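You operate a simulated robot arm through the tools that you are given. There is no shell and no other tool.

You are at the controls of a simulated robot arm. One attempt, no reset.

Task
Tip the cold tea out of the white mug, rinse it, empty it and fill it to the blue band.
Fine: all tips into the sink; fill from the tap, which ends off; the mug goes back; the other mug stays as it is. Set down upright: what you pick out. What is to be rubbed or washed off counts as gone when no trace of it is left.

It is judged by the outcome, as a careful person would: the job done as asked, and still so three seconds after it is handed in. It fails if anything else is knocked over, pushed out of place, dropped, spilled or broken.

Robot
A 7-joint arm with a two-finger parallel gripper, fixed in place. Base frame: the origin is at the foot of the arm, x ahead of it, y to its left, z up; the work surface is at about z = 0.88. Lengths are in m, angles in rad, forces in N, time in s.
Its first joint turns from -2.601 to 2.601 rad. Payload 3.5 kg.
The tool frame sits at the grasp point between the pads (the TCP): z along the fingers, y along the line on which they close. The tips reach 0.023 m beyond it. The gripper opens to 0.094 m. The fingers are 0.038 m wide and 0.01 m thick; the gripper's body (0.054 by 0.096 m) begins 0.039 m behind the TCP.
Orientation is that of the tool frame in the base frame, as [roll, pitch, yaw] about the fixed x, y, z axes, in that order (R = Rz(yaw) Ry(pitch) Rx(roll)). With the fingers straight down and closing along the base's y, the tool's x points along the base's -x, its y along +y and its z along -z.

Tools
- The arm moves only by the tool send_rows. Its argument "moves" is a list that holds one entry, the list of rows, each a list of 7 numbers: the turn, a rotation vector about the tool's x, y, z in units of 180 degrees (1.0 is 180 degrees), then the shift along the tool's x, y, z in units of 200 mm (1.0 is 200 mm), then the closure in counts, from 0 (fully open) to 255 (shut). In form: [[[wx, wy, wz, dx, dy, dz, fingers], ...]]. A call has 1 to 20 rows; each row is the pose to reach, as a shift and turn from the pose commanded when the call began, along the tool's axes at that moment. A call with a number of a shift or a turn outside -1 to 1 is refused whole. Each row takes 0.2 s and may step no farther than 0.05 m and 0.15 rad from the row before; otherwise, or with a gripper value out of range, the whole call is refused. A pose out of reach is approached as far as the arm can. The call stops where the force on the tool passes 40 N (or 10 N more than at its start, if that is more) or the arm is blocked; 0.2 s more then pass. The fingers move at their own pace (about 0.153 m/s each) and stop on an object; they squeeze with about 26 N. The grip force told is the motor's: it shows also when the fingers shut on nothing. Time passes only in rows, and 0.2 s behind the last, so rows that repeat a pose let the fingers close. The reply holds the time, the measured pose of the TCP, the force on the tool along the base axes, the opening and the grip force, in the units named above and with some noise, with the torque about the TCP (base axes, N m) and any sound that the robot's microphone picked up, and new pictures: "show" is both (left out), scene, wrist or none.
- Cameras (640 x 400 px; columns grow to the right, rows downward): "scene" is fixed at [0.2185, -0.6519, 1.4498]; the picture's right is [0.97, -0.24, 0.00], its down [-0.08, -0.31, -0.95] and it looks along [0.23, 0.92, -0.32] (base axes); focal length 321 px, centre (320, 200). "wrist" rides on the gripper at [0.086, 0.016, -0.074] in the tool frame; the picture's right is [-0.18, 0.98, 0.00], its down [-0.58, -0.11, -0.81] and it looks along [-0.79, -0.15, 0.59] (tool axes); focal length 243 px, centre (320, 200). There is no depth. A picture from a camera that has moved, and an enlarged one, comes with that camera's place and axes in the base frame and with its lens.
- zoom(camera, box): a new picture of the part [left, top, right, bottom] of that camera's present view, enlarged. It takes no simulated time.
- sign_off(): hands the job in; it is judged then, once.

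Nothing tells you positions but the pictures and the camera data. Unless the task says otherwise, let go and move clear before handing in.

The tools are called after ">>>" by a JSON object that holds its "fn" and its "kwargs". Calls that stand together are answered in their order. send_rows: Moves the arm, as the interface text tells. Its arguments: {"type":"object","properties":{"moves":{"type":"array","items":{"type":"array","items":{"type":"array","items":{"type":"number"}}}},"show":{"type":"string","enum":["both","scene","wrist","none"]}},"required":["moves"]} The other tools are called the same way: zoom (camera, box) takes an enlarged picture of a part of a camera's view; sign_off () hands the job in.

At the start:

```text
time_s: 0.0
tcp_pos: [0.4479, 1.0023, 1.1328]
ee_rot: [3.141, 0.0, -3.141]
force: [0.4, 0.8, -0.5]
wrist_torque: [0.0, 0.0, 0.02]
grip_width: 0.0942
gripper_force: 0.1
```

scene: 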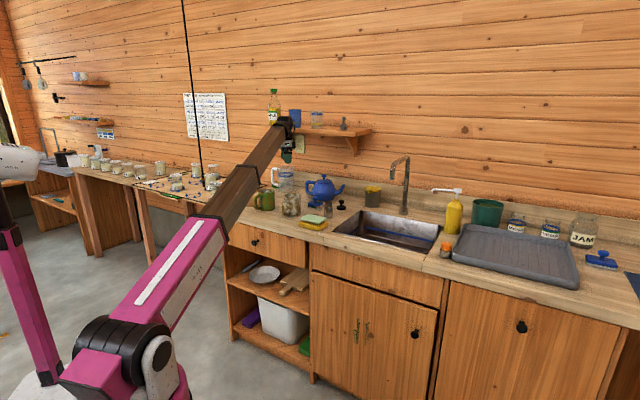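
wrist: 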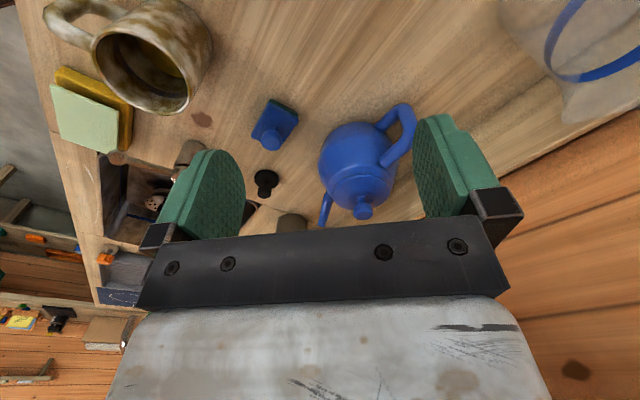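

The arm hangs over the back left of the counter, near a blue teapot, a green mug, jars and what looks like a white mug with a blue band. I'll zoom in first to identify things before moving.

>>> {"fn": "zoom", "kwargs": {"camera": "scene", "box": [240, 130, 420, 243]}}

>>> {"fn": "zoom", "kwargs": {"camera": "scene", "box": [250, 160, 340, 216]}}

>>> {"fn": "zoom", "kwargs": {"camera": "scene", "box": [330, 140, 480, 260]}}

>>> {"fn": "zoom", "kwargs": {"camera": "wrist", "box": [440, 0, 640, 125]}}

```text
3.54 times, centred on (330, 186) of scene
camera zoom: at [0.2185, -0.6519, 1.4498], right [0.97, -0.24, 0.0], down [-0.08, -0.31, -0.95], along [0.23, 0.92, -0.32], focal length 1136 px, centre (285, 248)
```

zoom: 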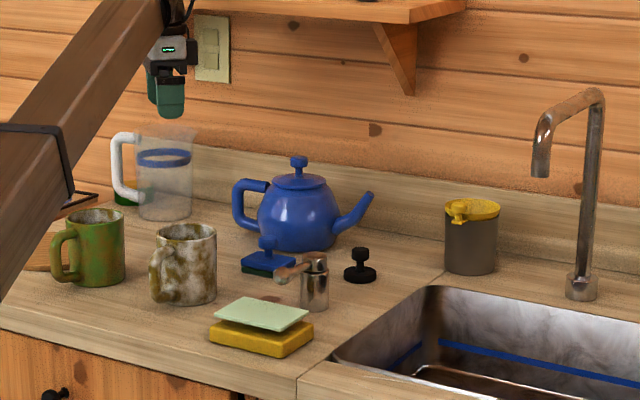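

```text
7.11 times, centred on (295, 188) of scene
camera zoom: at [0.2185, -0.6519, 1.4498], right [0.97, -0.24, 0.0], down [-0.08, -0.31, -0.95], along [0.23, 0.92, -0.32], focal length 2282 px, centre (498, 285)
```

zoom: 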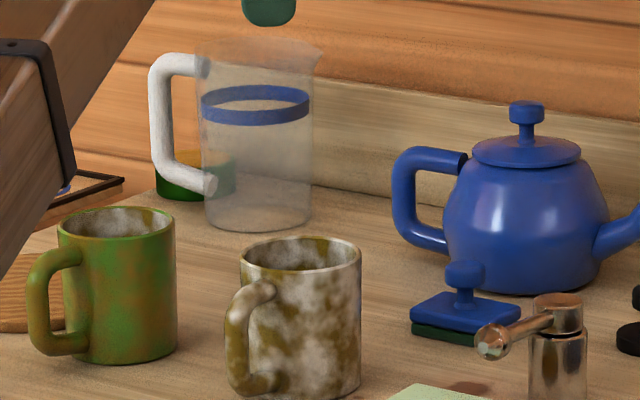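

```text
3.33 times, centred on (405, 200) of scene
camera zoom: at [0.2185, -0.6519, 1.4498], right [0.97, -0.24, 0.0], down [-0.08, -0.31, -0.95], along [0.23, 0.92, -0.32], focal length 1070 px, centre (37, 200)
```

zoom: 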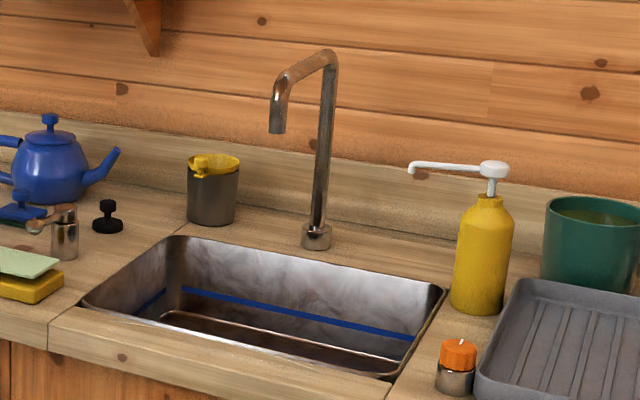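

```text
3.20 times, centred on (540, 62) of wrist
camera zoom: at [0.361, 1.0185, 1.2067], right [0.18, 0.98, 0.0], down [0.58, -0.11, 0.81], along [0.79, -0.15, -0.59], focal length 776 px, centre (-384, 640)
```

zoom: 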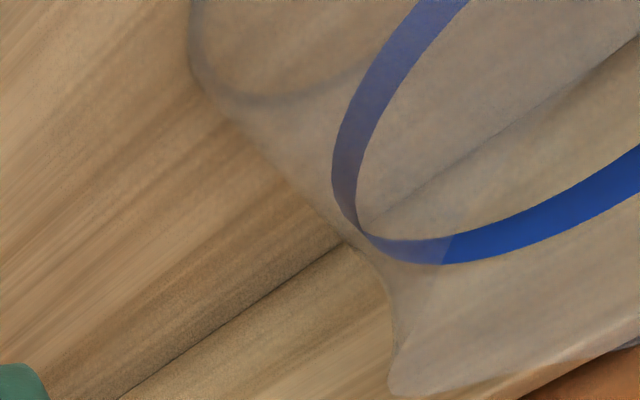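

The brown-stained white mug is near (0.44, 0.81), with the green mug to its left. The counter runs at about 45° to the base axes, with the sink around (0.83, 0.53) and the tap behind it. The small metal lever left of the sink is probably the tap handle. I'll bring the wrist camera round to look down into the mug from the base side.

>>> {"fn": "send_rows", "kwargs": {"moves": [[[0, 0, -0.043, 0.067, -0.237, 0, 0], [0, 0, -0.086, 0.135, -0.475, 0, 0], [0, 0, -0.129, 0.202, -0.712, 0, 0], [0, 0, -0.172, 0.27, -0.95, 0, 0]]], "show": "none"}}

>>> {"fn": "send_rows", "kwargs": {"moves": [[[0, 0, -0.043, 0.18, -0.169, 0, 0], [0, 0, -0.086, 0.36, -0.338, 0, 0], [0, 0, -0.129, 0.541, -0.507, 0, 0], [0, 0, -0.172, 0.721, -0.675, 0, 0]]], "show": "both"}}

```text
time_s: 1.0
tcp_pos: [0.3934, 0.8116, 1.1326]
ee_rot: [3.141, 0.0, -2.6]
force: [-0.6, 0.4, -0.4]
wrist_torque: [-0.01, 0.01, 0.03]
grip_width: 0.0941
gripper_force: 0.2
```

```text
time_s: 1.6
tcp_pos: [0.3694, 0.73, 1.1326]
ee_rot: [3.135, 0.005, -2.395]
force: [-15.1, 14.7, -3.8]
wrist_torque: [-1.12, -1.63, -2.03]
grip_width: 0.0943
gripper_force: 0.0
stopped in row 2: the force on the tool passed its limit at 105 N (the readings are from after the stop); the commanded pose is now the measured one
camera wrist: at [0.2949, 0.6825, 1.2066], right [-0.53, 0.85, 0.01], down [0.5, 0.31, 0.81], along [0.68, 0.43, -0.59], focal length 243 px, centre (320, 200)
```

scene: 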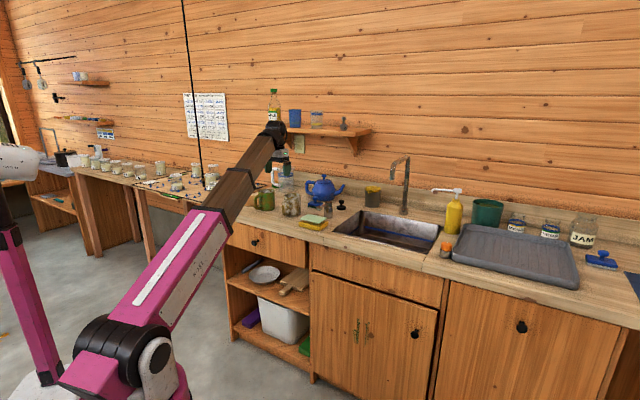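
wrist: 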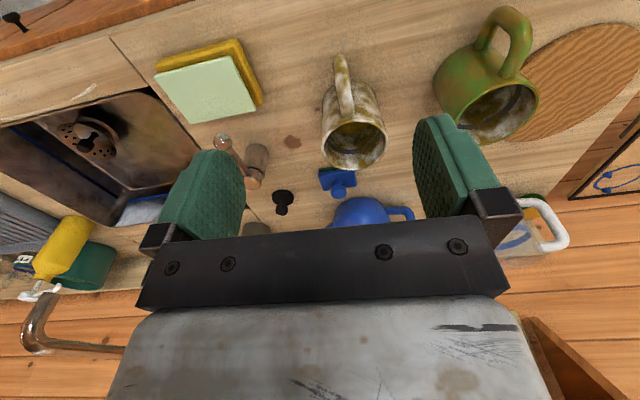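

The move stopped on a contact at about (0.37, 0.73, 1.13), though I expected that space to be empty. I'll check what was touched before moving again.

>>> {"fn": "zoom", "kwargs": {"camera": "scene", "box": [170, 100, 330, 200]}}

>>> {"fn": "zoom", "kwargs": {"camera": "scene", "box": [250, 110, 310, 190]}}

>>> {"fn": "zoom", "kwargs": {"camera": "wrist", "box": [300, 40, 460, 180]}}

>>> {"fn": "zoom", "kwargs": {"camera": "scene", "box": [0, 0, 240, 200]}}

```text
4.00 times, centred on (250, 150) of scene
camera zoom: at [0.2185, -0.6519, 1.4498], right [0.97, -0.24, 0.0], down [-0.08, -0.31, -0.95], along [0.23, 0.92, -0.32], focal length 1283 px, centre (600, 400)
```

zoom: 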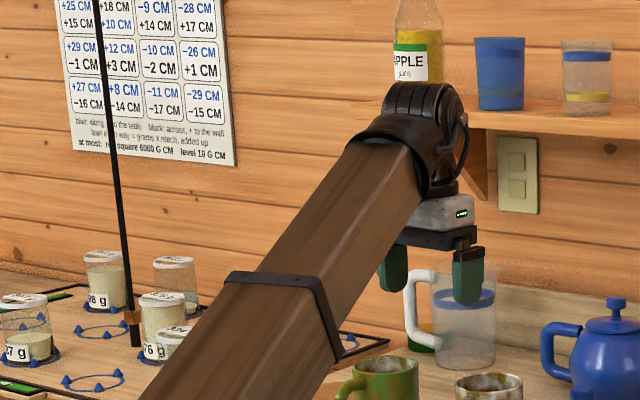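

```text
5.00 times, centred on (280, 150) of scene
camera zoom: at [0.2185, -0.6519, 1.4498], right [0.97, -0.24, 0.0], down [-0.08, -0.31, -0.95], along [0.23, 0.92, -0.32], focal length 1604 px, centre (520, 450)
```

zoom: 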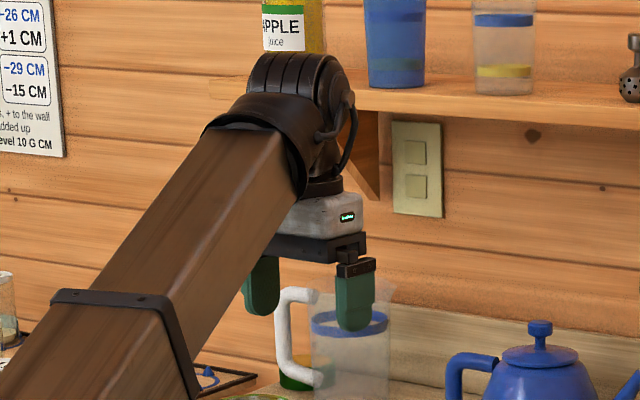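

```text
2.86 times, centred on (380, 110) of wrist
camera zoom: at [0.2949, 0.6825, 1.2066], right [-0.53, 0.85, 0.01], down [0.5, 0.31, 0.81], along [0.68, 0.43, -0.59], focal length 693 px, centre (149, 457)
```

zoom: 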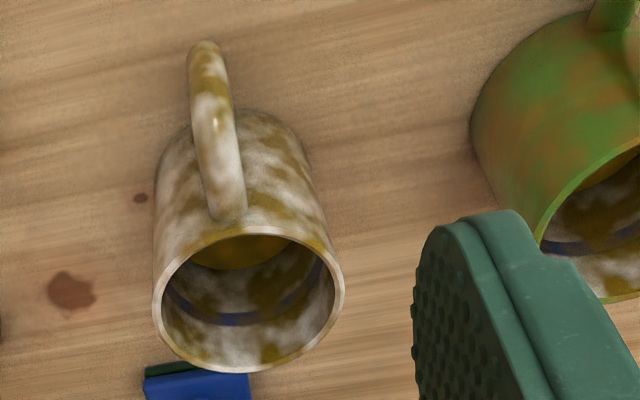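

```text
2.00 times, centred on (120, 100) of scene
camera zoom: at [0.2185, -0.6519, 1.4498], right [0.97, -0.24, 0.0], down [-0.08, -0.31, -0.95], along [0.23, 0.92, -0.32], focal length 642 px, centre (720, 400)
```

zoom: 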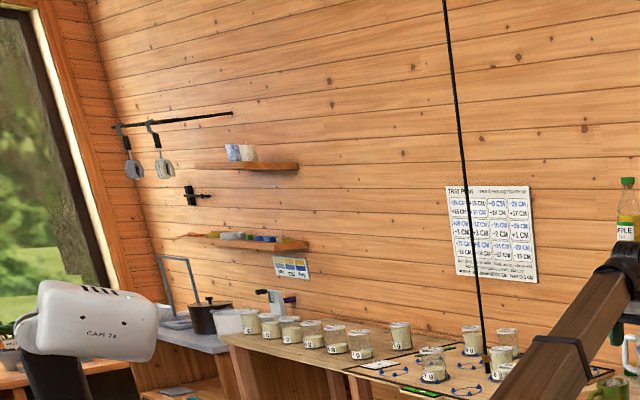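

The contact was most likely my own wrist camera bracket against the forearm. Nothing on the counter appears to have moved. The mug's handle points to the counter front, and there's a blue band inside. I'll swing the tool the other way, so the camera ends up above a forward-leaning gripper.

>>> {"fn": "send_rows", "kwargs": {"moves": [[[0, 0, 0.04, 0, 0, 0, 0], [0, 0, 0.08, 0, 0, 0, 0], [0, 0, 0.125, 0, 0, -0.1, 0], [0, 0, 0.17, 0, 0, -0.2, 0], [0, 0, 0.215, 0, 0, -0.2, 0], [0, 0, 0.26, 0, 0, -0.2, 0], [0, 0, 0.305, 0, 0, -0.2, 0], [0, 0, 0.35, 0, 0, -0.2, 0], [0, 0, 0.395, 0, 0, -0.2, 0], [0, 0, 0.44, 0, 0, -0.2, 0], [0, 0, 0.485, 0, 0, -0.2, 0], [0, 0, 0.53, 0, 0, -0.2, 0]]], "show": "both"}}

```text
time_s: 4.2
tcp_pos: [0.3706, 0.733, 1.1647]
ee_rot: [3.127, -0.008, 2.226]
force: [-0.2, -0.6, 0.3]
wrist_torque: [0.01, -0.02, 0.01]
grip_width: 0.0939
gripper_force: 0.2
out of reach, approached as far as the arm can: row 4, 5, 6, 7, 8, 9, 10, 11, 12
camera wrist: at [0.3311, 0.8101, 1.2401], right [0.89, 0.45, 0.01], down [0.26, -0.54, 0.8], along [0.37, -0.71, -0.6], focal length 243 px, centre (320, 200)
```

scene: 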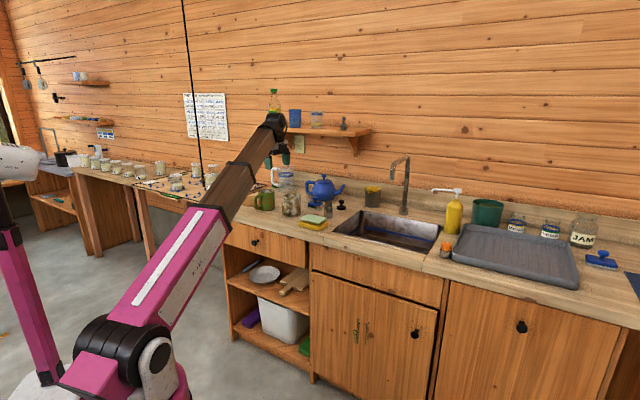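
wrist: 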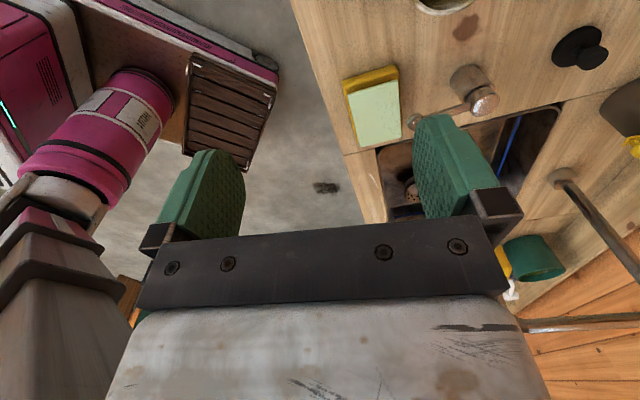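

The yaw works in this direction. I'll continue round, then pitch the tool up so it leans forward over the counter.

>>> {"fn": "send_rows", "kwargs": {"moves": [[[0, 0, 0.043, 0, 0, 0.05, 0], [0, 0, 0.086, 0, 0, 0.1, 0], [0, 0, 0.129, 0, 0, 0.15, 0], [0, 0, 0.172, 0, 0, 0.15, 0], [0, 0, 0.215, 0, 0, 0.15, 0], [0, 0, 0.258, 0, 0, 0.15, 0], [0, 0, 0.301, 0, 0, 0.15, 0], [0, 0, 0.344, 0, 0, 0.15, 0], [0, 0, 0.387, 0, 0, 0.15, 0], [0, 0, 0.43, 0, 0, 0.15, 0], [0, 0, 0.47, 0, 0, 0.15, 0]]], "show": "both"}}

```text
time_s: 6.6
tcp_pos: [0.3773, 0.7288, 1.1337]
ee_rot: [3.141, -0.006, 1.16]
force: [1.2, 0.4, 0.2]
wrist_torque: [-0.02, -0.02, 0.01]
grip_width: 0.0943
gripper_force: 0.0
out of reach, approached as far as the arm can: row 8, 9, 10, 11
camera wrist: at [0.4275, 0.801, 1.2094], right [0.83, -0.56, 0.0], down [-0.33, -0.49, 0.8], along [-0.45, -0.66, -0.6], focal length 243 px, centre (320, 200)
```

scene: 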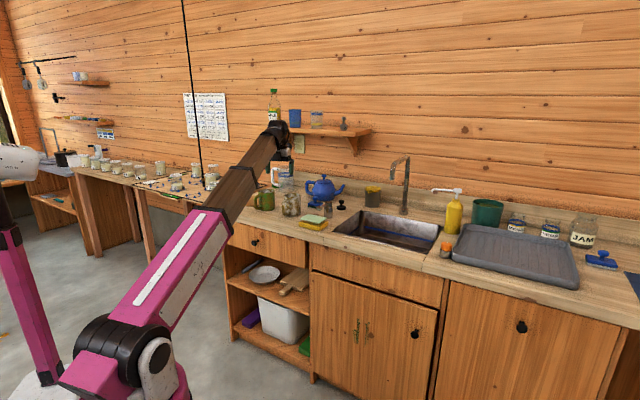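
wrist: 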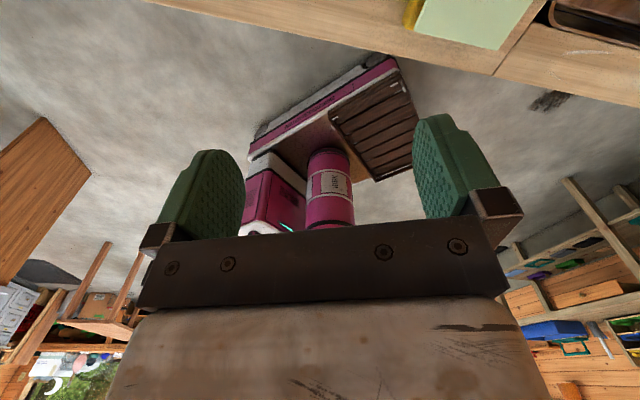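

Yaw stopped at about 66°, which is probably a wrist joint limit. I'll pitch up now and see how much freedom is left.

>>> {"fn": "send_rows", "kwargs": {"moves": [[[0, 0.043, 0, -0.05, 0, 0, 0], [0, 0.086, 0, -0.1, 0, 0, 0], [0, 0.129, 0, -0.15, 0, 0, 0], [0, 0.172, 0, -0.2, 0, 0, 0], [0, 0.215, 0, -0.25, 0, 0, 0], [0, 0.258, 0, -0.3, 0, 0, 0], [0, 0.301, 0, -0.3, 0, 0, 0]]], "show": "both"}}

```text
time_s: 8.2
tcp_pos: [0.3551, 0.6736, 1.1343]
ee_rot: [3.139, -0.954, 1.162]
force: [0.3, -0.1, 0.9]
wrist_torque: [-0.01, -0.01, -0.03]
grip_width: 0.094
gripper_force: 0.1
camera wrist: at [0.3648, 0.6573, 1.248], right [0.86, -0.49, -0.15], down [-0.5, -0.87, -0.01], along [-0.13, 0.08, -0.99], focal length 243 px, centre (320, 200)
```

scene: 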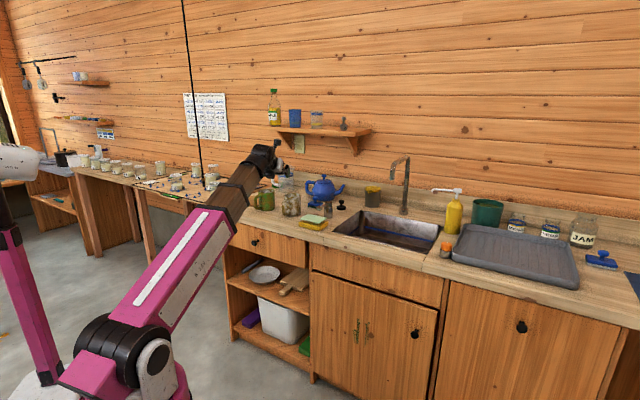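
wrist: 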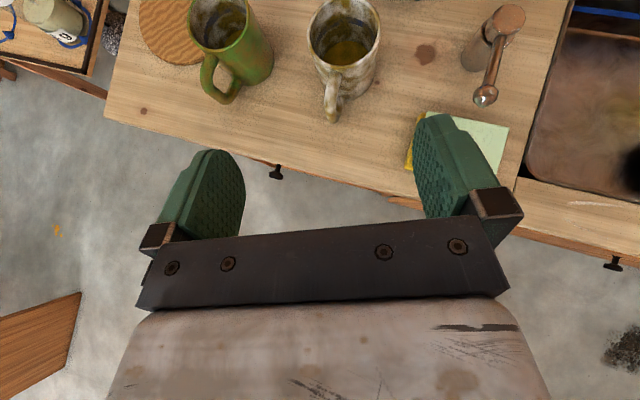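

Now I have a good downward view. I'll zoom in on the mug, the lever and the sink.

>>> {"fn": "zoom", "kwargs": {"camera": "wrist", "box": [280, 0, 440, 130]}}

>>> {"fn": "zoom", "kwargs": {"camera": "wrist", "box": [440, 0, 640, 125]}}

```text
3.08 times, centred on (360, 65) of wrist
camera zoom: at [0.3648, 0.6573, 1.248], right [0.86, -0.49, -0.15], down [-0.5, -0.87, -0.01], along [-0.13, 0.08, -0.99], focal length 746 px, centre (197, 615)
```

zoom: 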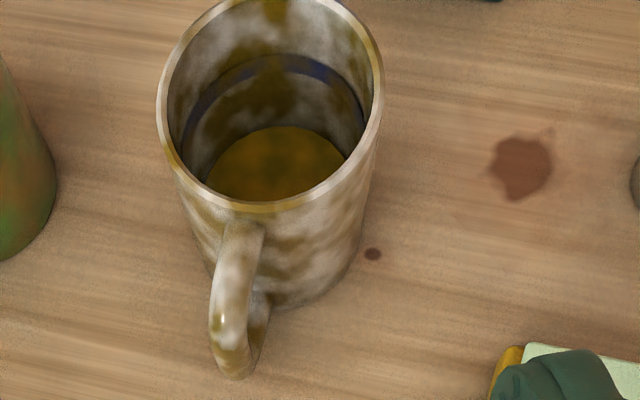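

```text
3.20 times, centred on (540, 62) of wrist
camera zoom: at [0.3648, 0.6573, 1.248], right [0.86, -0.49, -0.15], down [-0.5, -0.87, -0.01], along [-0.13, 0.08, -0.99], focal length 776 px, centre (-384, 640)
```

zoom: 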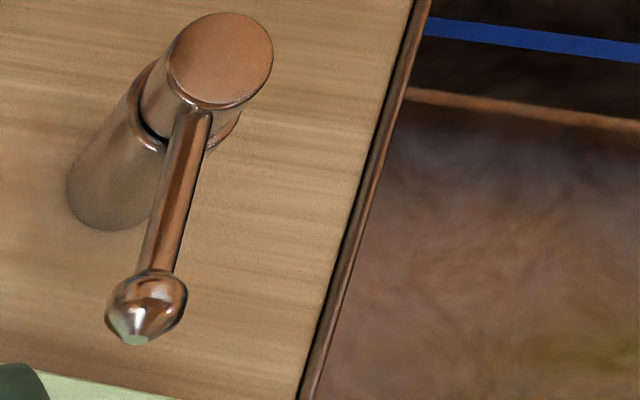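

The mug is about 90 mm tall and 83 mm across at (0.448, 0.833), with its handle toward azimuth 225°. Tea sits below a blue band on the inside wall. The tap lever post is at about (0.61, 0.75), and its ball end is at about (0.552, 0.692, 0.945), pointing to the counter front. I'll close the fingers and go to the left of the ball to try the lever.

>>> {"fn": "send_rows", "kwargs": {"moves": [[[0, 0, 0, -0.017, 0.154, 0.158, 255], [0, 0, 0, -0.034, 0.308, 0.316, 255], [0, 0, 0, -0.051, 0.463, 0.473, 255], [0, 0, 0, -0.068, 0.617, 0.631, 255]]], "show": "both"}}

```text
time_s: 9.2
tcp_pos: [0.506, 0.7118, 1.05]
ee_rot: [3.139, -0.952, 1.162]
force: [0.6, 0.5, -0.2]
wrist_torque: [0.0, 0.0, 0.0]
grip_width: 0.0003
gripper_force: 25.8
camera wrist: at [0.5163, 0.6954, 1.1637], right [0.86, -0.49, -0.15], down [-0.5, -0.87, 0.0], along [-0.13, 0.08, -0.99], focal length 243 px, centre (320, 200)
```

scene: 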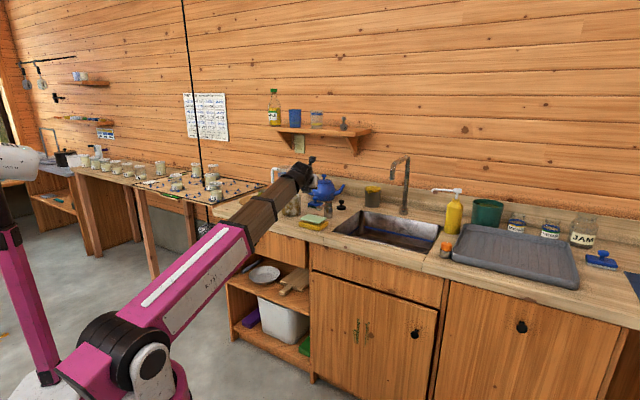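
wrist: 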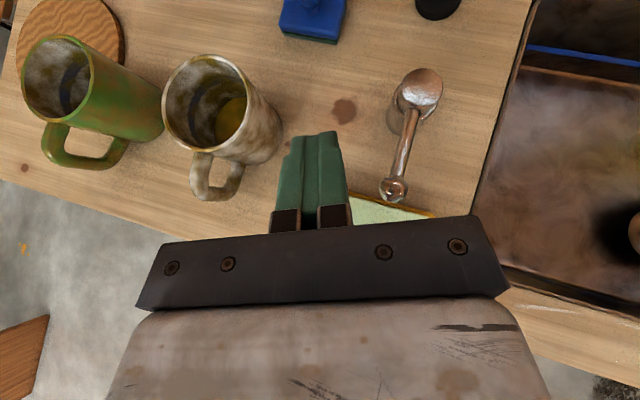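

The ball's position is confirmed at about (0.548, 0.690). I'll lower the fingers beside it.

>>> {"fn": "send_rows", "kwargs": {"moves": [[[0, 0, 0, -0.143, 0, 0.101, 255], [0, 0, 0, -0.285, 0, 0.203, 255], [0, 0, 0, -0.428, 0, 0.304, 255]]], "show": "both"}}

```text
time_s: 10.0
tcp_pos: [0.5052, 0.7094, 0.9453]
ee_rot: [3.14, -0.95, 1.162]
force: [0.7, 0.5, -0.2]
wrist_torque: [0.03, 0.0, 0.05]
grip_width: 0.0
gripper_force: 26.2
camera wrist: at [0.5164, 0.6939, 1.0588], right [0.86, -0.49, -0.15], down [-0.5, -0.87, -0.01], along [-0.13, 0.08, -0.99], focal length 243 px, centre (320, 200)
```

scene: 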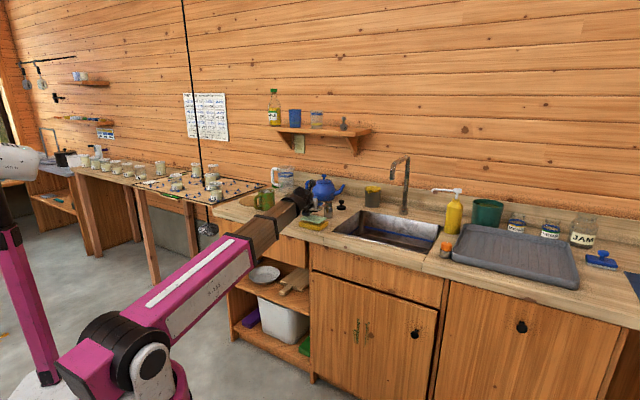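
wrist: 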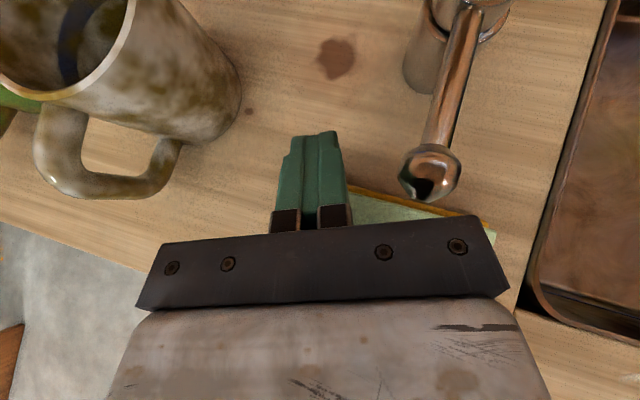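

The fingers are beside the ball with no contact. I'll push the lever gently toward the sink and watch the force and the spout.

>>> {"fn": "send_rows", "kwargs": {"moves": [[[0, 0, 0, 0, 0.08, 0, 255], [0, 0, 0, 0.0, 0.16, 0.0, 255], [0, 0, 0, 0.003, 0.23, 0.004, 255], [0, 0, 0, 0.005, 0.3, 0.008, 255]]], "show": "both"}}

```text
time_s: 10.7
tcp_pos: [0.5275, 0.6998, 0.947]
ee_rot: [-3.119, -0.947, 1.154]
force: [-18.5, 12.6, 3.3]
wrist_torque: [-0.12, -0.17, 0.0]
grip_width: 0.0
gripper_force: 26.1
stopped in row 3: the force on the tool passed its limit at 51 N (the readings are from after the stop); the commanded pose is now the measured one
camera wrist: at [0.5394, 0.6842, 1.059], right [0.86, -0.48, -0.16], down [-0.49, -0.87, 0.0], along [-0.14, 0.08, -0.99], focal length 243 px, centre (320, 200)
```

scene: 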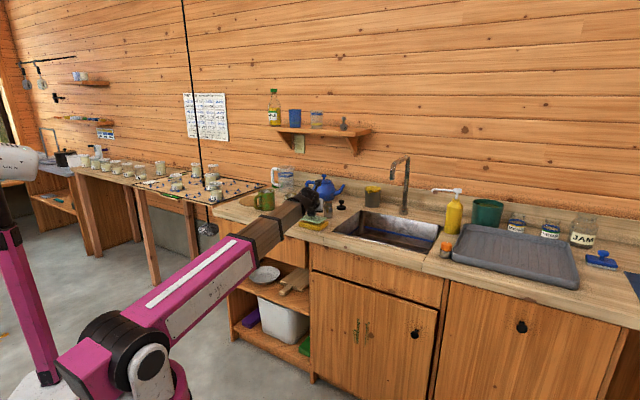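
wrist: 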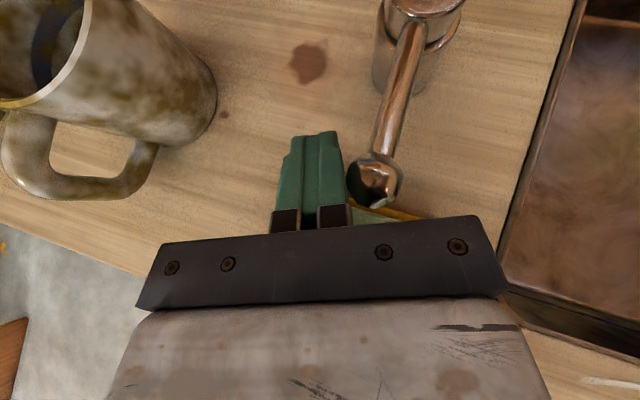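

The lever won't go that way, so that side is its stop. I'll back off, hop over, and push it from the sink side instead.

>>> {"fn": "send_rows", "kwargs": {"moves": [[[0, 0, 0, 0, -0.08, 0, 255], [0, 0, 0, 0.12, -0.1, -0.087, 255], [0, 0, 0, 0.245, -0.1, -0.174, 255], [0, 0, 0, 0.245, 0.1, -0.174, 255], [0, 0, 0, 0.245, 0.25, -0.174, 255], [0, 0, 0, 0.245, 0.37, -0.174, 255], [0, 0, 0, 0.12, 0.37, -0.087, 255], [0, 0, 0, 0.0, 0.37, 0, 255]]], "show": "both"}}

```text
time_s: 12.5
tcp_pos: [0.5972, 0.6699, 0.9453]
ee_rot: [-3.125, -0.949, 1.159]
force: [0.6, 0.1, 0.0]
wrist_torque: [-0.01, 0.0, 0.0]
grip_width: 0.0
gripper_force: 26.3
camera wrist: at [0.6094, 0.6535, 1.0581], right [0.86, -0.48, -0.16], down [-0.49, -0.87, 0.0], along [-0.14, 0.08, -0.99], focal length 243 px, centre (320, 200)
```

scene: 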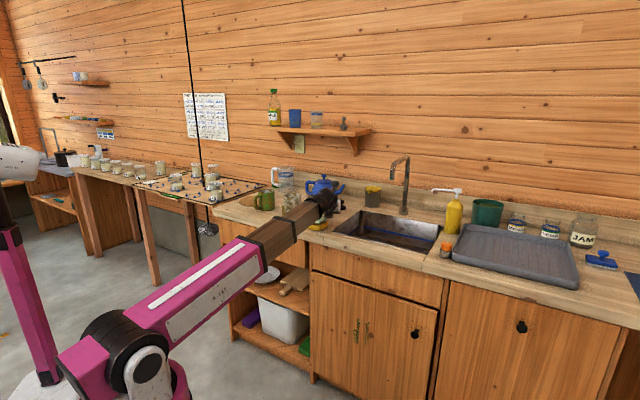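
wrist: 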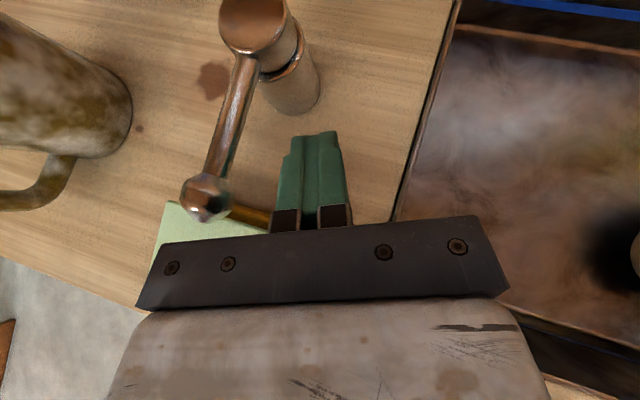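

The fingers are now on the sink side of the ball. I'll push toward the mug side in small steps.

>>> {"fn": "send_rows", "kwargs": {"moves": [[[0, 0, 0, 0, -0.08, 0, 255], [0, 0, 0, 0.0, -0.13, 0.0, 255], [0, 0, 0, 0.01, -0.18, 0.015, 255], [0, 0, 0, 0.025, -0.23, 0.035, 255], [0, 0, 0, 0.041, -0.287, 0.058, 255]]], "show": "both"}}

```text
time_s: 13.7
tcp_pos: [0.5507, 0.7052, 0.9444]
ee_rot: [-3.127, -0.948, 1.154]
force: [-0.2, -0.4, -1.5]
wrist_torque: [-0.03, -0.01, 0.01]
grip_width: 0.0
gripper_force: 25.7
camera wrist: at [0.5627, 0.6894, 1.0584], right [0.86, -0.48, -0.16], down [-0.49, -0.87, 0.0], along [-0.14, 0.08, -0.99], focal length 243 px, centre (320, 200)
```

scene: 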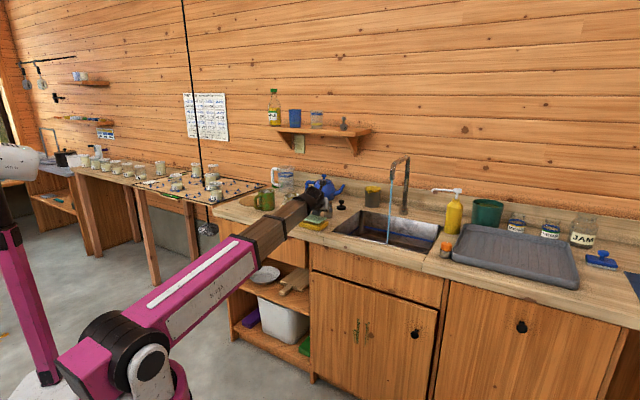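
wrist: 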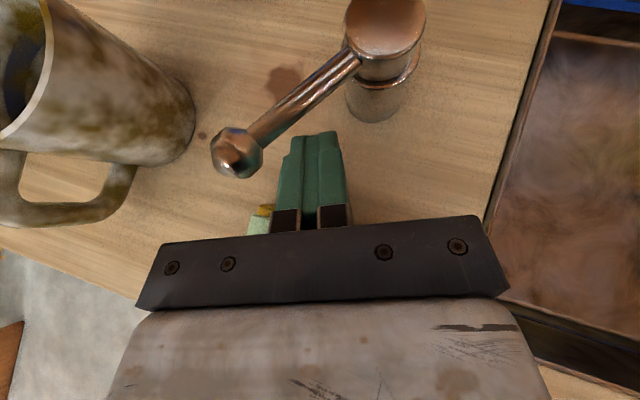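

Water is running: turning the lever about 30° toward the mug side opens the tap. I'll check the stream and where it lands.

>>> {"fn": "zoom", "kwargs": {"camera": "scene", "box": [320, 150, 450, 260]}}

>>> {"fn": "zoom", "kwargs": {"camera": "wrist", "box": [200, 0, 460, 200]}}

```text
3.64 times, centred on (385, 205) of scene
camera zoom: at [0.2185, -0.6519, 1.4498], right [0.97, -0.24, 0.0], down [-0.08, -0.31, -0.95], along [0.23, 0.92, -0.32], focal length 1167 px, centre (84, 182)
```

zoom: 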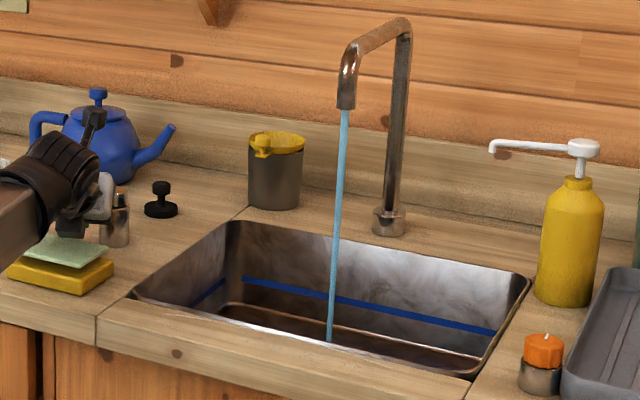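

```text
2.00 times, centred on (330, 100) of wrist
camera zoom: at [0.5627, 0.6894, 1.0584], right [0.86, -0.48, -0.16], down [-0.49, -0.87, 0.0], along [-0.14, 0.08, -0.99], focal length 485 px, centre (300, 400)
```

zoom: 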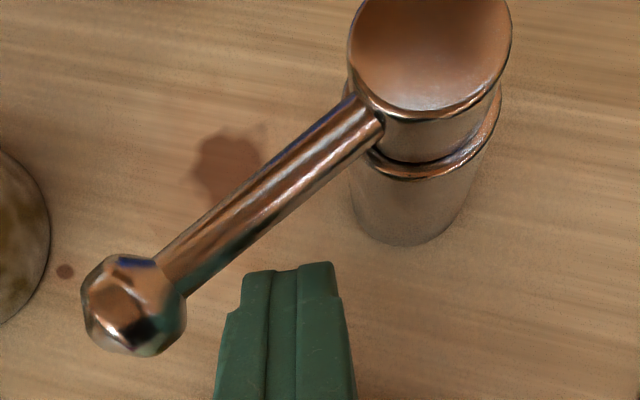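

The stream is running with the lever turned about 38°. I'll leave it running, lift clear of the lever, open the fingers, and turn the tool to face the mug squarely.

>>> {"fn": "send_rows", "kwargs": {"moves": [[[0, 0, 0, 0.163, 0.05, -0.116, 255], [0, 0, 0, 0.326, 0.05, -0.231, 255], [0, 0, 0, 0.49, 0.05, -0.347, 255], [0, 0, 0, 0.653, 0.0, -0.463, 120]]], "show": "none"}}

>>> {"fn": "send_rows", "kwargs": {"moves": [[[-0.0188, 0, 0.0134, 0, -0.12, -0.05, 0], [-0.0376, 0, 0.0267, 0, -0.24, -0.1, 0], [-0.0565, 0, 0.04, 0, -0.36, -0.15, 0], [-0.0753, 0, 0.0534, 0, -0.48, -0.2, 0]]], "show": "both"}}

```text
time_s: 14.7
tcp_pos: [0.5539, 0.7045, 1.1069]
ee_rot: [-3.124, -0.949, 1.153]
force: [0.3, -0.6, 0.9]
wrist_torque: [0.04, 0.02, 0.0]
grip_width: 0.0496
gripper_force: 0.0
```

```text
time_s: 15.7
tcp_pos: [0.495, 0.7099, 1.1185]
ee_rot: [-3.132, -0.949, 1.001]
force: [0.2, -0.5, 0.5]
wrist_torque: [0.02, 0.02, 0.02]
grip_width: 0.0938
gripper_force: 0.1
out of reach, approached as far as the arm can: row 3, 4
camera wrist: at [0.5037, 0.692, 1.2335], right [0.77, -0.61, -0.16], down [-0.62, -0.78, 0.0], along [-0.12, 0.1, -0.99], focal length 243 px, centre (320, 200)
```

scene: 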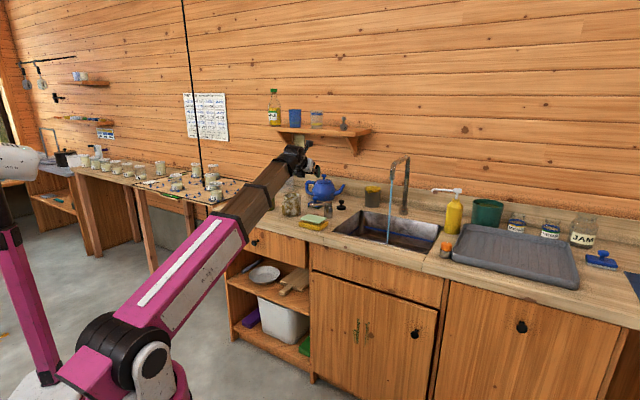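
wrist: 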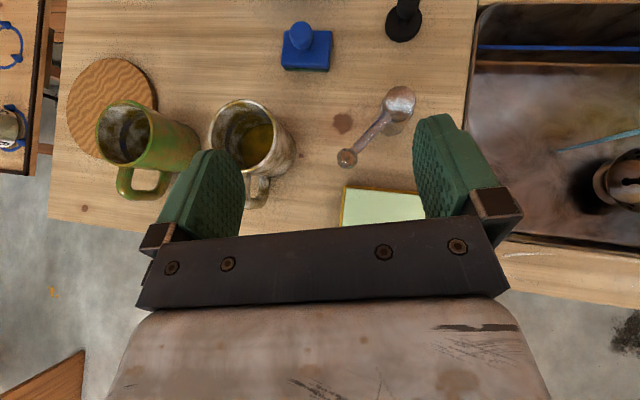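

The arm stopped at a wrist limit: tool yaw can't go below about 2° past the radial direction. That still allows about 66° at the mug, which suits the grasp because the handle sits under the gripper body. The stream falls at about (0.83, 0.55), with the sink floor near z = 0.76. Next is the pre-grasp pose in front of and above the mug.

>>> {"fn": "send_rows", "kwargs": {"moves": [[[0.02, 0, -0.0139, -0.05, -0.15, -0.018, 0], [0.039, 0, -0.0277, -0.1, -0.3, -0.037, 0], [0.039, 0, -0.0277, -0.149, -0.445, -0.055, 0]]], "show": "both"}}

```text
time_s: 16.5
tcp_pos: [0.4051, 0.7329, 1.1017]
ee_rot: [-3.132, -0.948, 1.15]
force: [-0.3, 0.4, 0.2]
wrist_torque: [0.01, 0.02, 0.01]
grip_width: 0.0939
gripper_force: 0.1
camera wrist: at [0.4163, 0.7177, 1.2147], right [0.86, -0.49, -0.16], down [-0.5, -0.87, 0.0], along [-0.13, 0.08, -0.99], focal length 243 px, centre (320, 200)
```

scene: 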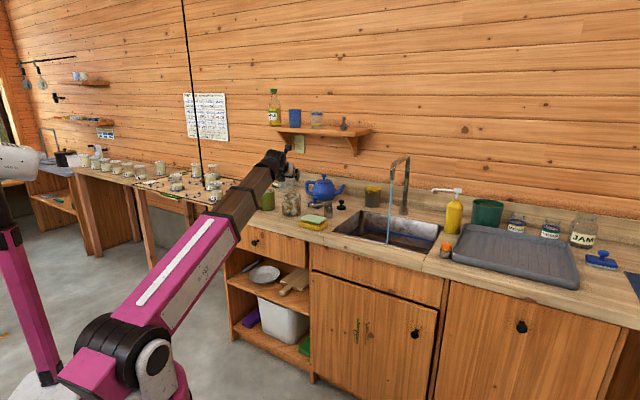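
wrist: 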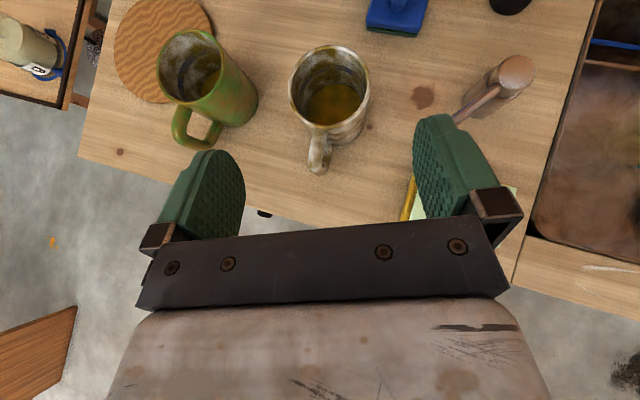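

The mug re-measures at (0.450, 0.832). I'm going to the close pre-grasp, and I'll check the lateral alignment there.

>>> {"fn": "send_rows", "kwargs": {"moves": [[[0, 0, 0, -0.085, 0, 0.123, 0], [0, 0, 0, -0.17, 0, 0.245, 0], [0, 0, 0, -0.254, 0.001, 0.368, 0]]], "show": "both"}}

>>> {"fn": "zoom", "kwargs": {"camera": "wrist", "box": [160, 0, 480, 240]}}

```text
time_s: 17.3
tcp_pos: [0.4168, 0.7625, 1.0196]
ee_rot: [-3.131, -0.951, 1.15]
force: [0.1, -0.1, -0.3]
wrist_torque: [0.0, 0.01, -0.03]
grip_width: 0.094
gripper_force: 0.1
camera wrist: at [0.4286, 0.7467, 1.1314], right [0.86, -0.49, -0.16], down [-0.5, -0.87, 0.0], along [-0.13, 0.08, -0.99], focal length 243 px, centre (320, 200)
```

scene: 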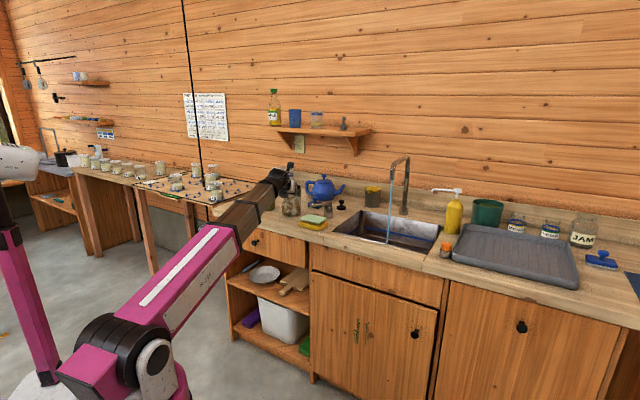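
wrist: 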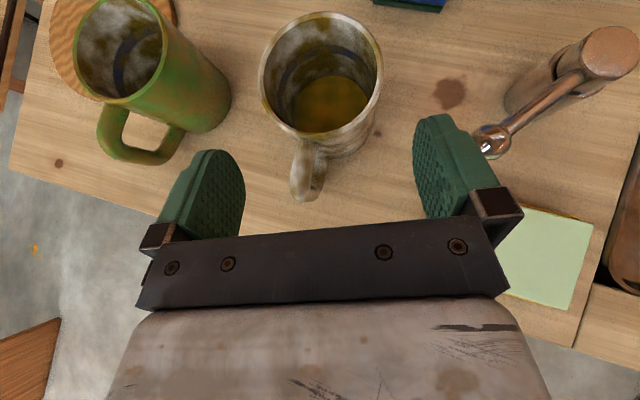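

```text
1.67 times, centred on (320, 120) of wrist
camera zoom: at [0.4286, 0.7467, 1.1314], right [0.86, -0.49, -0.16], down [-0.5, -0.87, 0.0], along [-0.13, 0.08, -0.99], focal length 404 px, centre (320, 333)
```

zoom: 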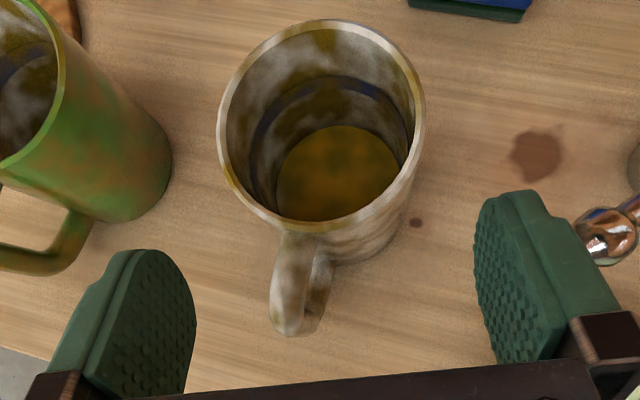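

The mug is centred between the fingers to within about 1 mm. I'm sliding in along the finger axis, then closing.

>>> {"fn": "send_rows", "kwargs": {"moves": [[[0, 0, 0, -0.005, 0.002, 0.12, 0], [0, 0, 0, -0.01, 0.005, 0.24, 0], [0, 0, 0, -0.014, 0.005, 0.34, 0], [0, 0, 0, -0.017, 0.005, 0.436, 0], [0, 0, 0, -0.017, 0.005, 0.436, 0]]], "show": "both"}}

>>> {"fn": "zoom", "kwargs": {"camera": "scene", "box": [230, 150, 350, 230]}}

```text
time_s: 18.3
tcp_pos: [0.4456, 0.8242, 0.97]
ee_rot: [-3.125, -0.959, 1.141]
force: [-2.8, -3.9, 16.9]
wrist_torque: [-0.57, 0.66, 0.08]
grip_width: 0.0937
gripper_force: 0.2
stopped in row 5: the force on the tool passed its limit at 47 N (the readings are from after the stop); the commanded pose is now the measured one
camera wrist: at [0.4559, 0.8068, 1.083], right [0.86, -0.49, -0.16], down [-0.5, -0.87, -0.01], along [-0.13, 0.09, -0.99], focal length 243 px, centre (320, 200)
```

scene: 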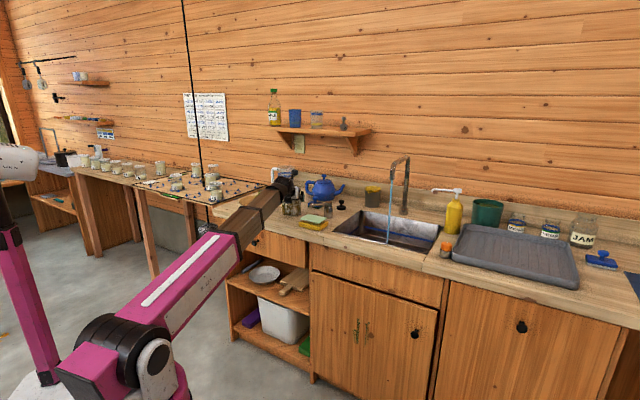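
wrist: 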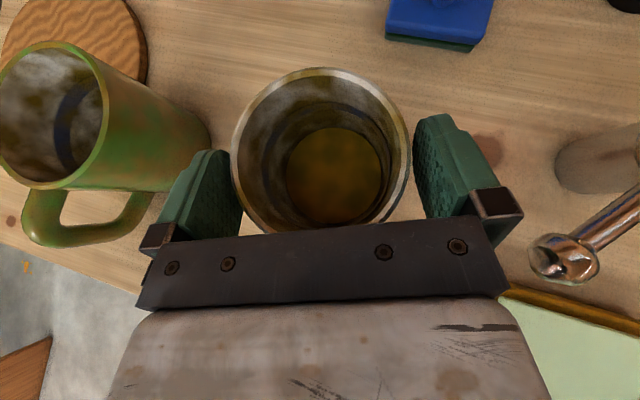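

```text
5.00 times, centred on (290, 190) of scene
camera zoom: at [0.2185, -0.6519, 1.4498], right [0.97, -0.24, 0.0], down [-0.08, -0.31, -0.95], along [0.23, 0.92, -0.32], focal length 1604 px, centre (470, 250)
```

zoom: 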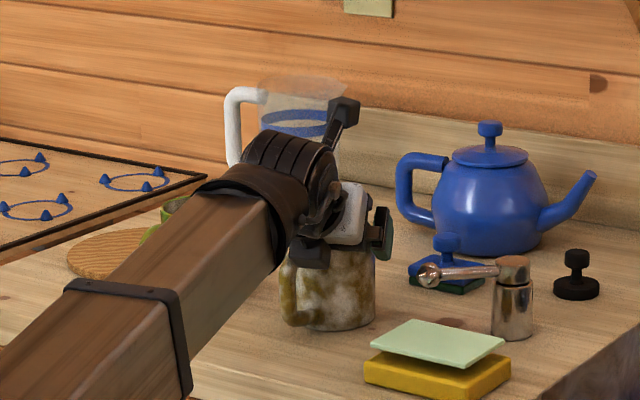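

The gripper body lightly touched the rim or the handle top, and the mug has not moved. I'll back off about 4 mm and close.

>>> {"fn": "send_rows", "kwargs": {"moves": [[[-0.0053, 0, 0, 0, 0, -0.022, 0], [-0.0053, 0, 0, 0, 0, -0.022, 0], [-0.0053, 0, 0, 0, 0, -0.022, 120], [-0.0053, 0, 0, 0, 0, -0.022, 255], [-0.0053, 0, 0, 0, 0, -0.022, 255]]], "show": "both"}}

```text
time_s: 19.5
tcp_pos: [0.4429, 0.8211, 0.9701]
ee_rot: [3.141, -0.956, 1.145]
force: [1.3, 0.2, -0.2]
wrist_torque: [-0.11, -0.15, 0.03]
grip_width: 0.083
gripper_force: 26.3
camera wrist: at [0.4537, 0.8047, 1.0841], right [0.85, -0.5, -0.15], down [-0.51, -0.86, -0.01], along [-0.12, 0.09, -0.99], focal length 243 px, centre (320, 200)
```

scene: 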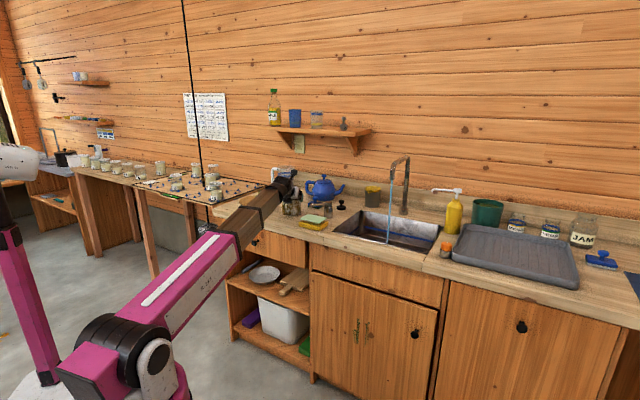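
wrist: 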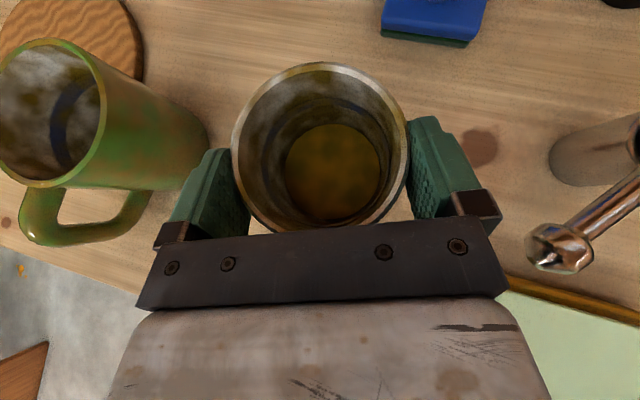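

It's gripped at 83 mm width. I'm lifting straight up slowly.

>>> {"fn": "send_rows", "kwargs": {"moves": [[[0, 0, 0, 0.041, 0, -0.029, 255], [0, 0, 0, 0.102, 0, -0.072, 255], [0, 0, 0, 0.184, 0, -0.13, 255], [0, 0, 0, 0.286, 0, -0.202, 255], [0, 0, 0, 0.408, 0, -0.288, 255], [0, 0, 0, 0.53, 0, -0.375, 255], [0, 0, 0, 0.612, 0, -0.432, 255], [0, 0, 0, 0.612, 0, -0.432, 255]]], "show": "both"}}

>>> {"fn": "zoom", "kwargs": {"camera": "scene", "box": [230, 110, 350, 230]}}

```text
time_s: 21.3
tcp_pos: [0.4437, 0.8214, 1.1208]
ee_rot: [3.139, -0.956, 1.145]
force: [0.1, -0.2, -3.8]
wrist_torque: [-0.03, 0.01, -0.02]
grip_width: 0.083
gripper_force: 26.1
camera wrist: at [0.4533, 0.8044, 1.2337], right [0.85, -0.5, -0.15], down [-0.51, -0.86, -0.01], along [-0.12, 0.09, -0.99], focal length 243 px, centre (320, 200)
```

scene: 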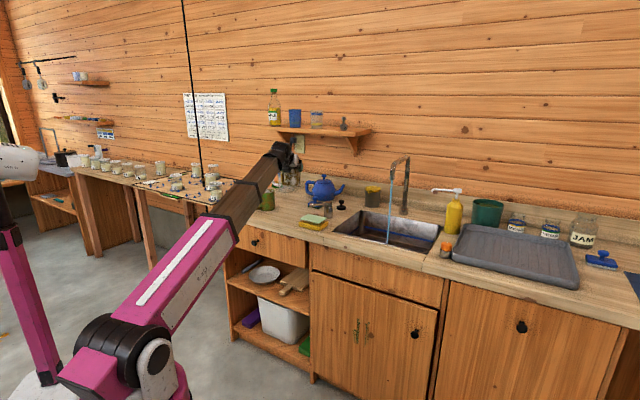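
wrist: 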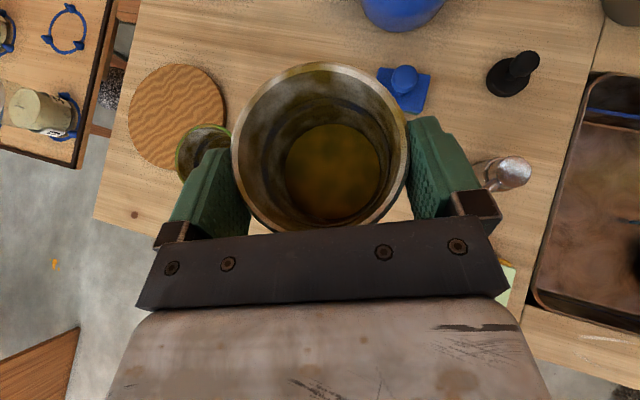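

```text
3.33 times, centred on (290, 170) of scene
camera zoom: at [0.2185, -0.6519, 1.4498], right [0.97, -0.24, 0.0], down [-0.08, -0.31, -0.95], along [0.23, 0.92, -0.32], focal length 1070 px, centre (420, 300)
```

zoom: 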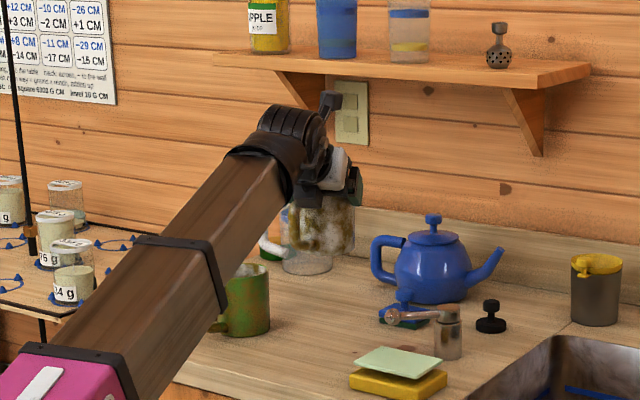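

The mug is up and level, about 0.39 kg including the tea. I'll carry it upright over the front part of the sink, clear of the spout.

>>> {"fn": "send_rows", "kwargs": {"moves": [[[0, 0, 0, -0.03, 0.096, -0.027, 255], [0, 0, 0, -0.075, 0.24, -0.068, 255], [0, 0, 0, -0.125, 0.4, -0.113, 255], [0, 0, 0, -0.175, 0.56, -0.159, 255], [0, 0, 0, -0.226, 0.72, -0.204, 255]]], "show": "none"}}

>>> {"fn": "send_rows", "kwargs": {"moves": [[[0, 0, 0, -0.045, 0.144, -0.041, 255], [0, 0, 0, -0.09, 0.288, -0.082, 255], [0, 0, 0, -0.136, 0.432, -0.122, 255], [0, 0, 0, -0.181, 0.576, -0.163, 255], [0, 0, 0, -0.226, 0.72, -0.204, 255]]], "show": "both"}}

```text
time_s: 22.5
tcp_pos: [0.5491, 0.7078, 1.1066]
ee_rot: [-3.139, -0.956, 1.144]
force: [-0.1, 0.4, -3.2]
wrist_torque: [-0.06, 0.01, 0.01]
grip_width: 0.0831
gripper_force: 26.0
```

```text
time_s: 23.7
tcp_pos: [0.6566, 0.5952, 1.0941]
ee_rot: [3.142, -0.955, 1.145]
force: [-0.1, -0.2, -3.9]
wrist_torque: [0.01, 0.01, 0.0]
grip_width: 0.0831
gripper_force: 26.1
camera wrist: at [0.6665, 0.5783, 1.2074], right [0.85, -0.5, -0.15], down [-0.51, -0.86, -0.01], along [-0.12, 0.09, -0.99], focal length 243 px, centre (320, 200)
```

scene: 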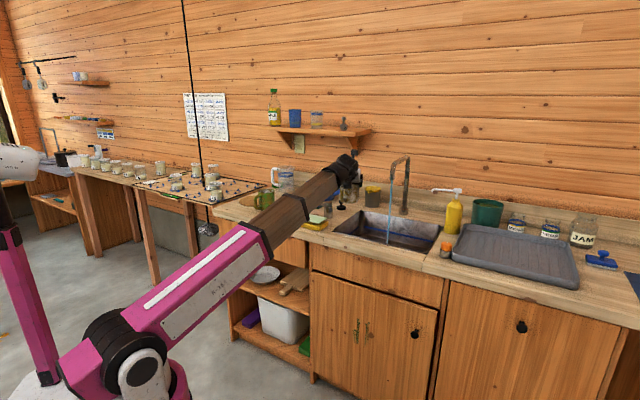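
wrist: 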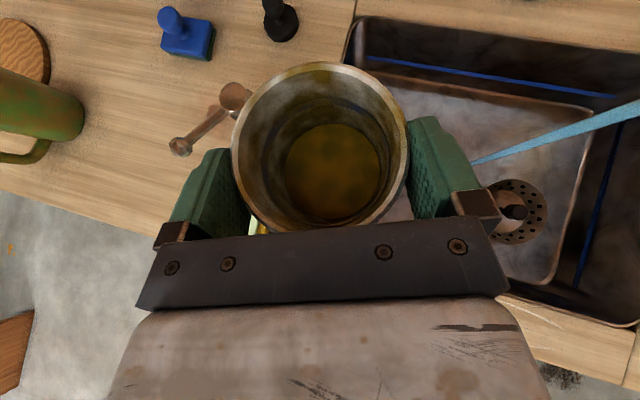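

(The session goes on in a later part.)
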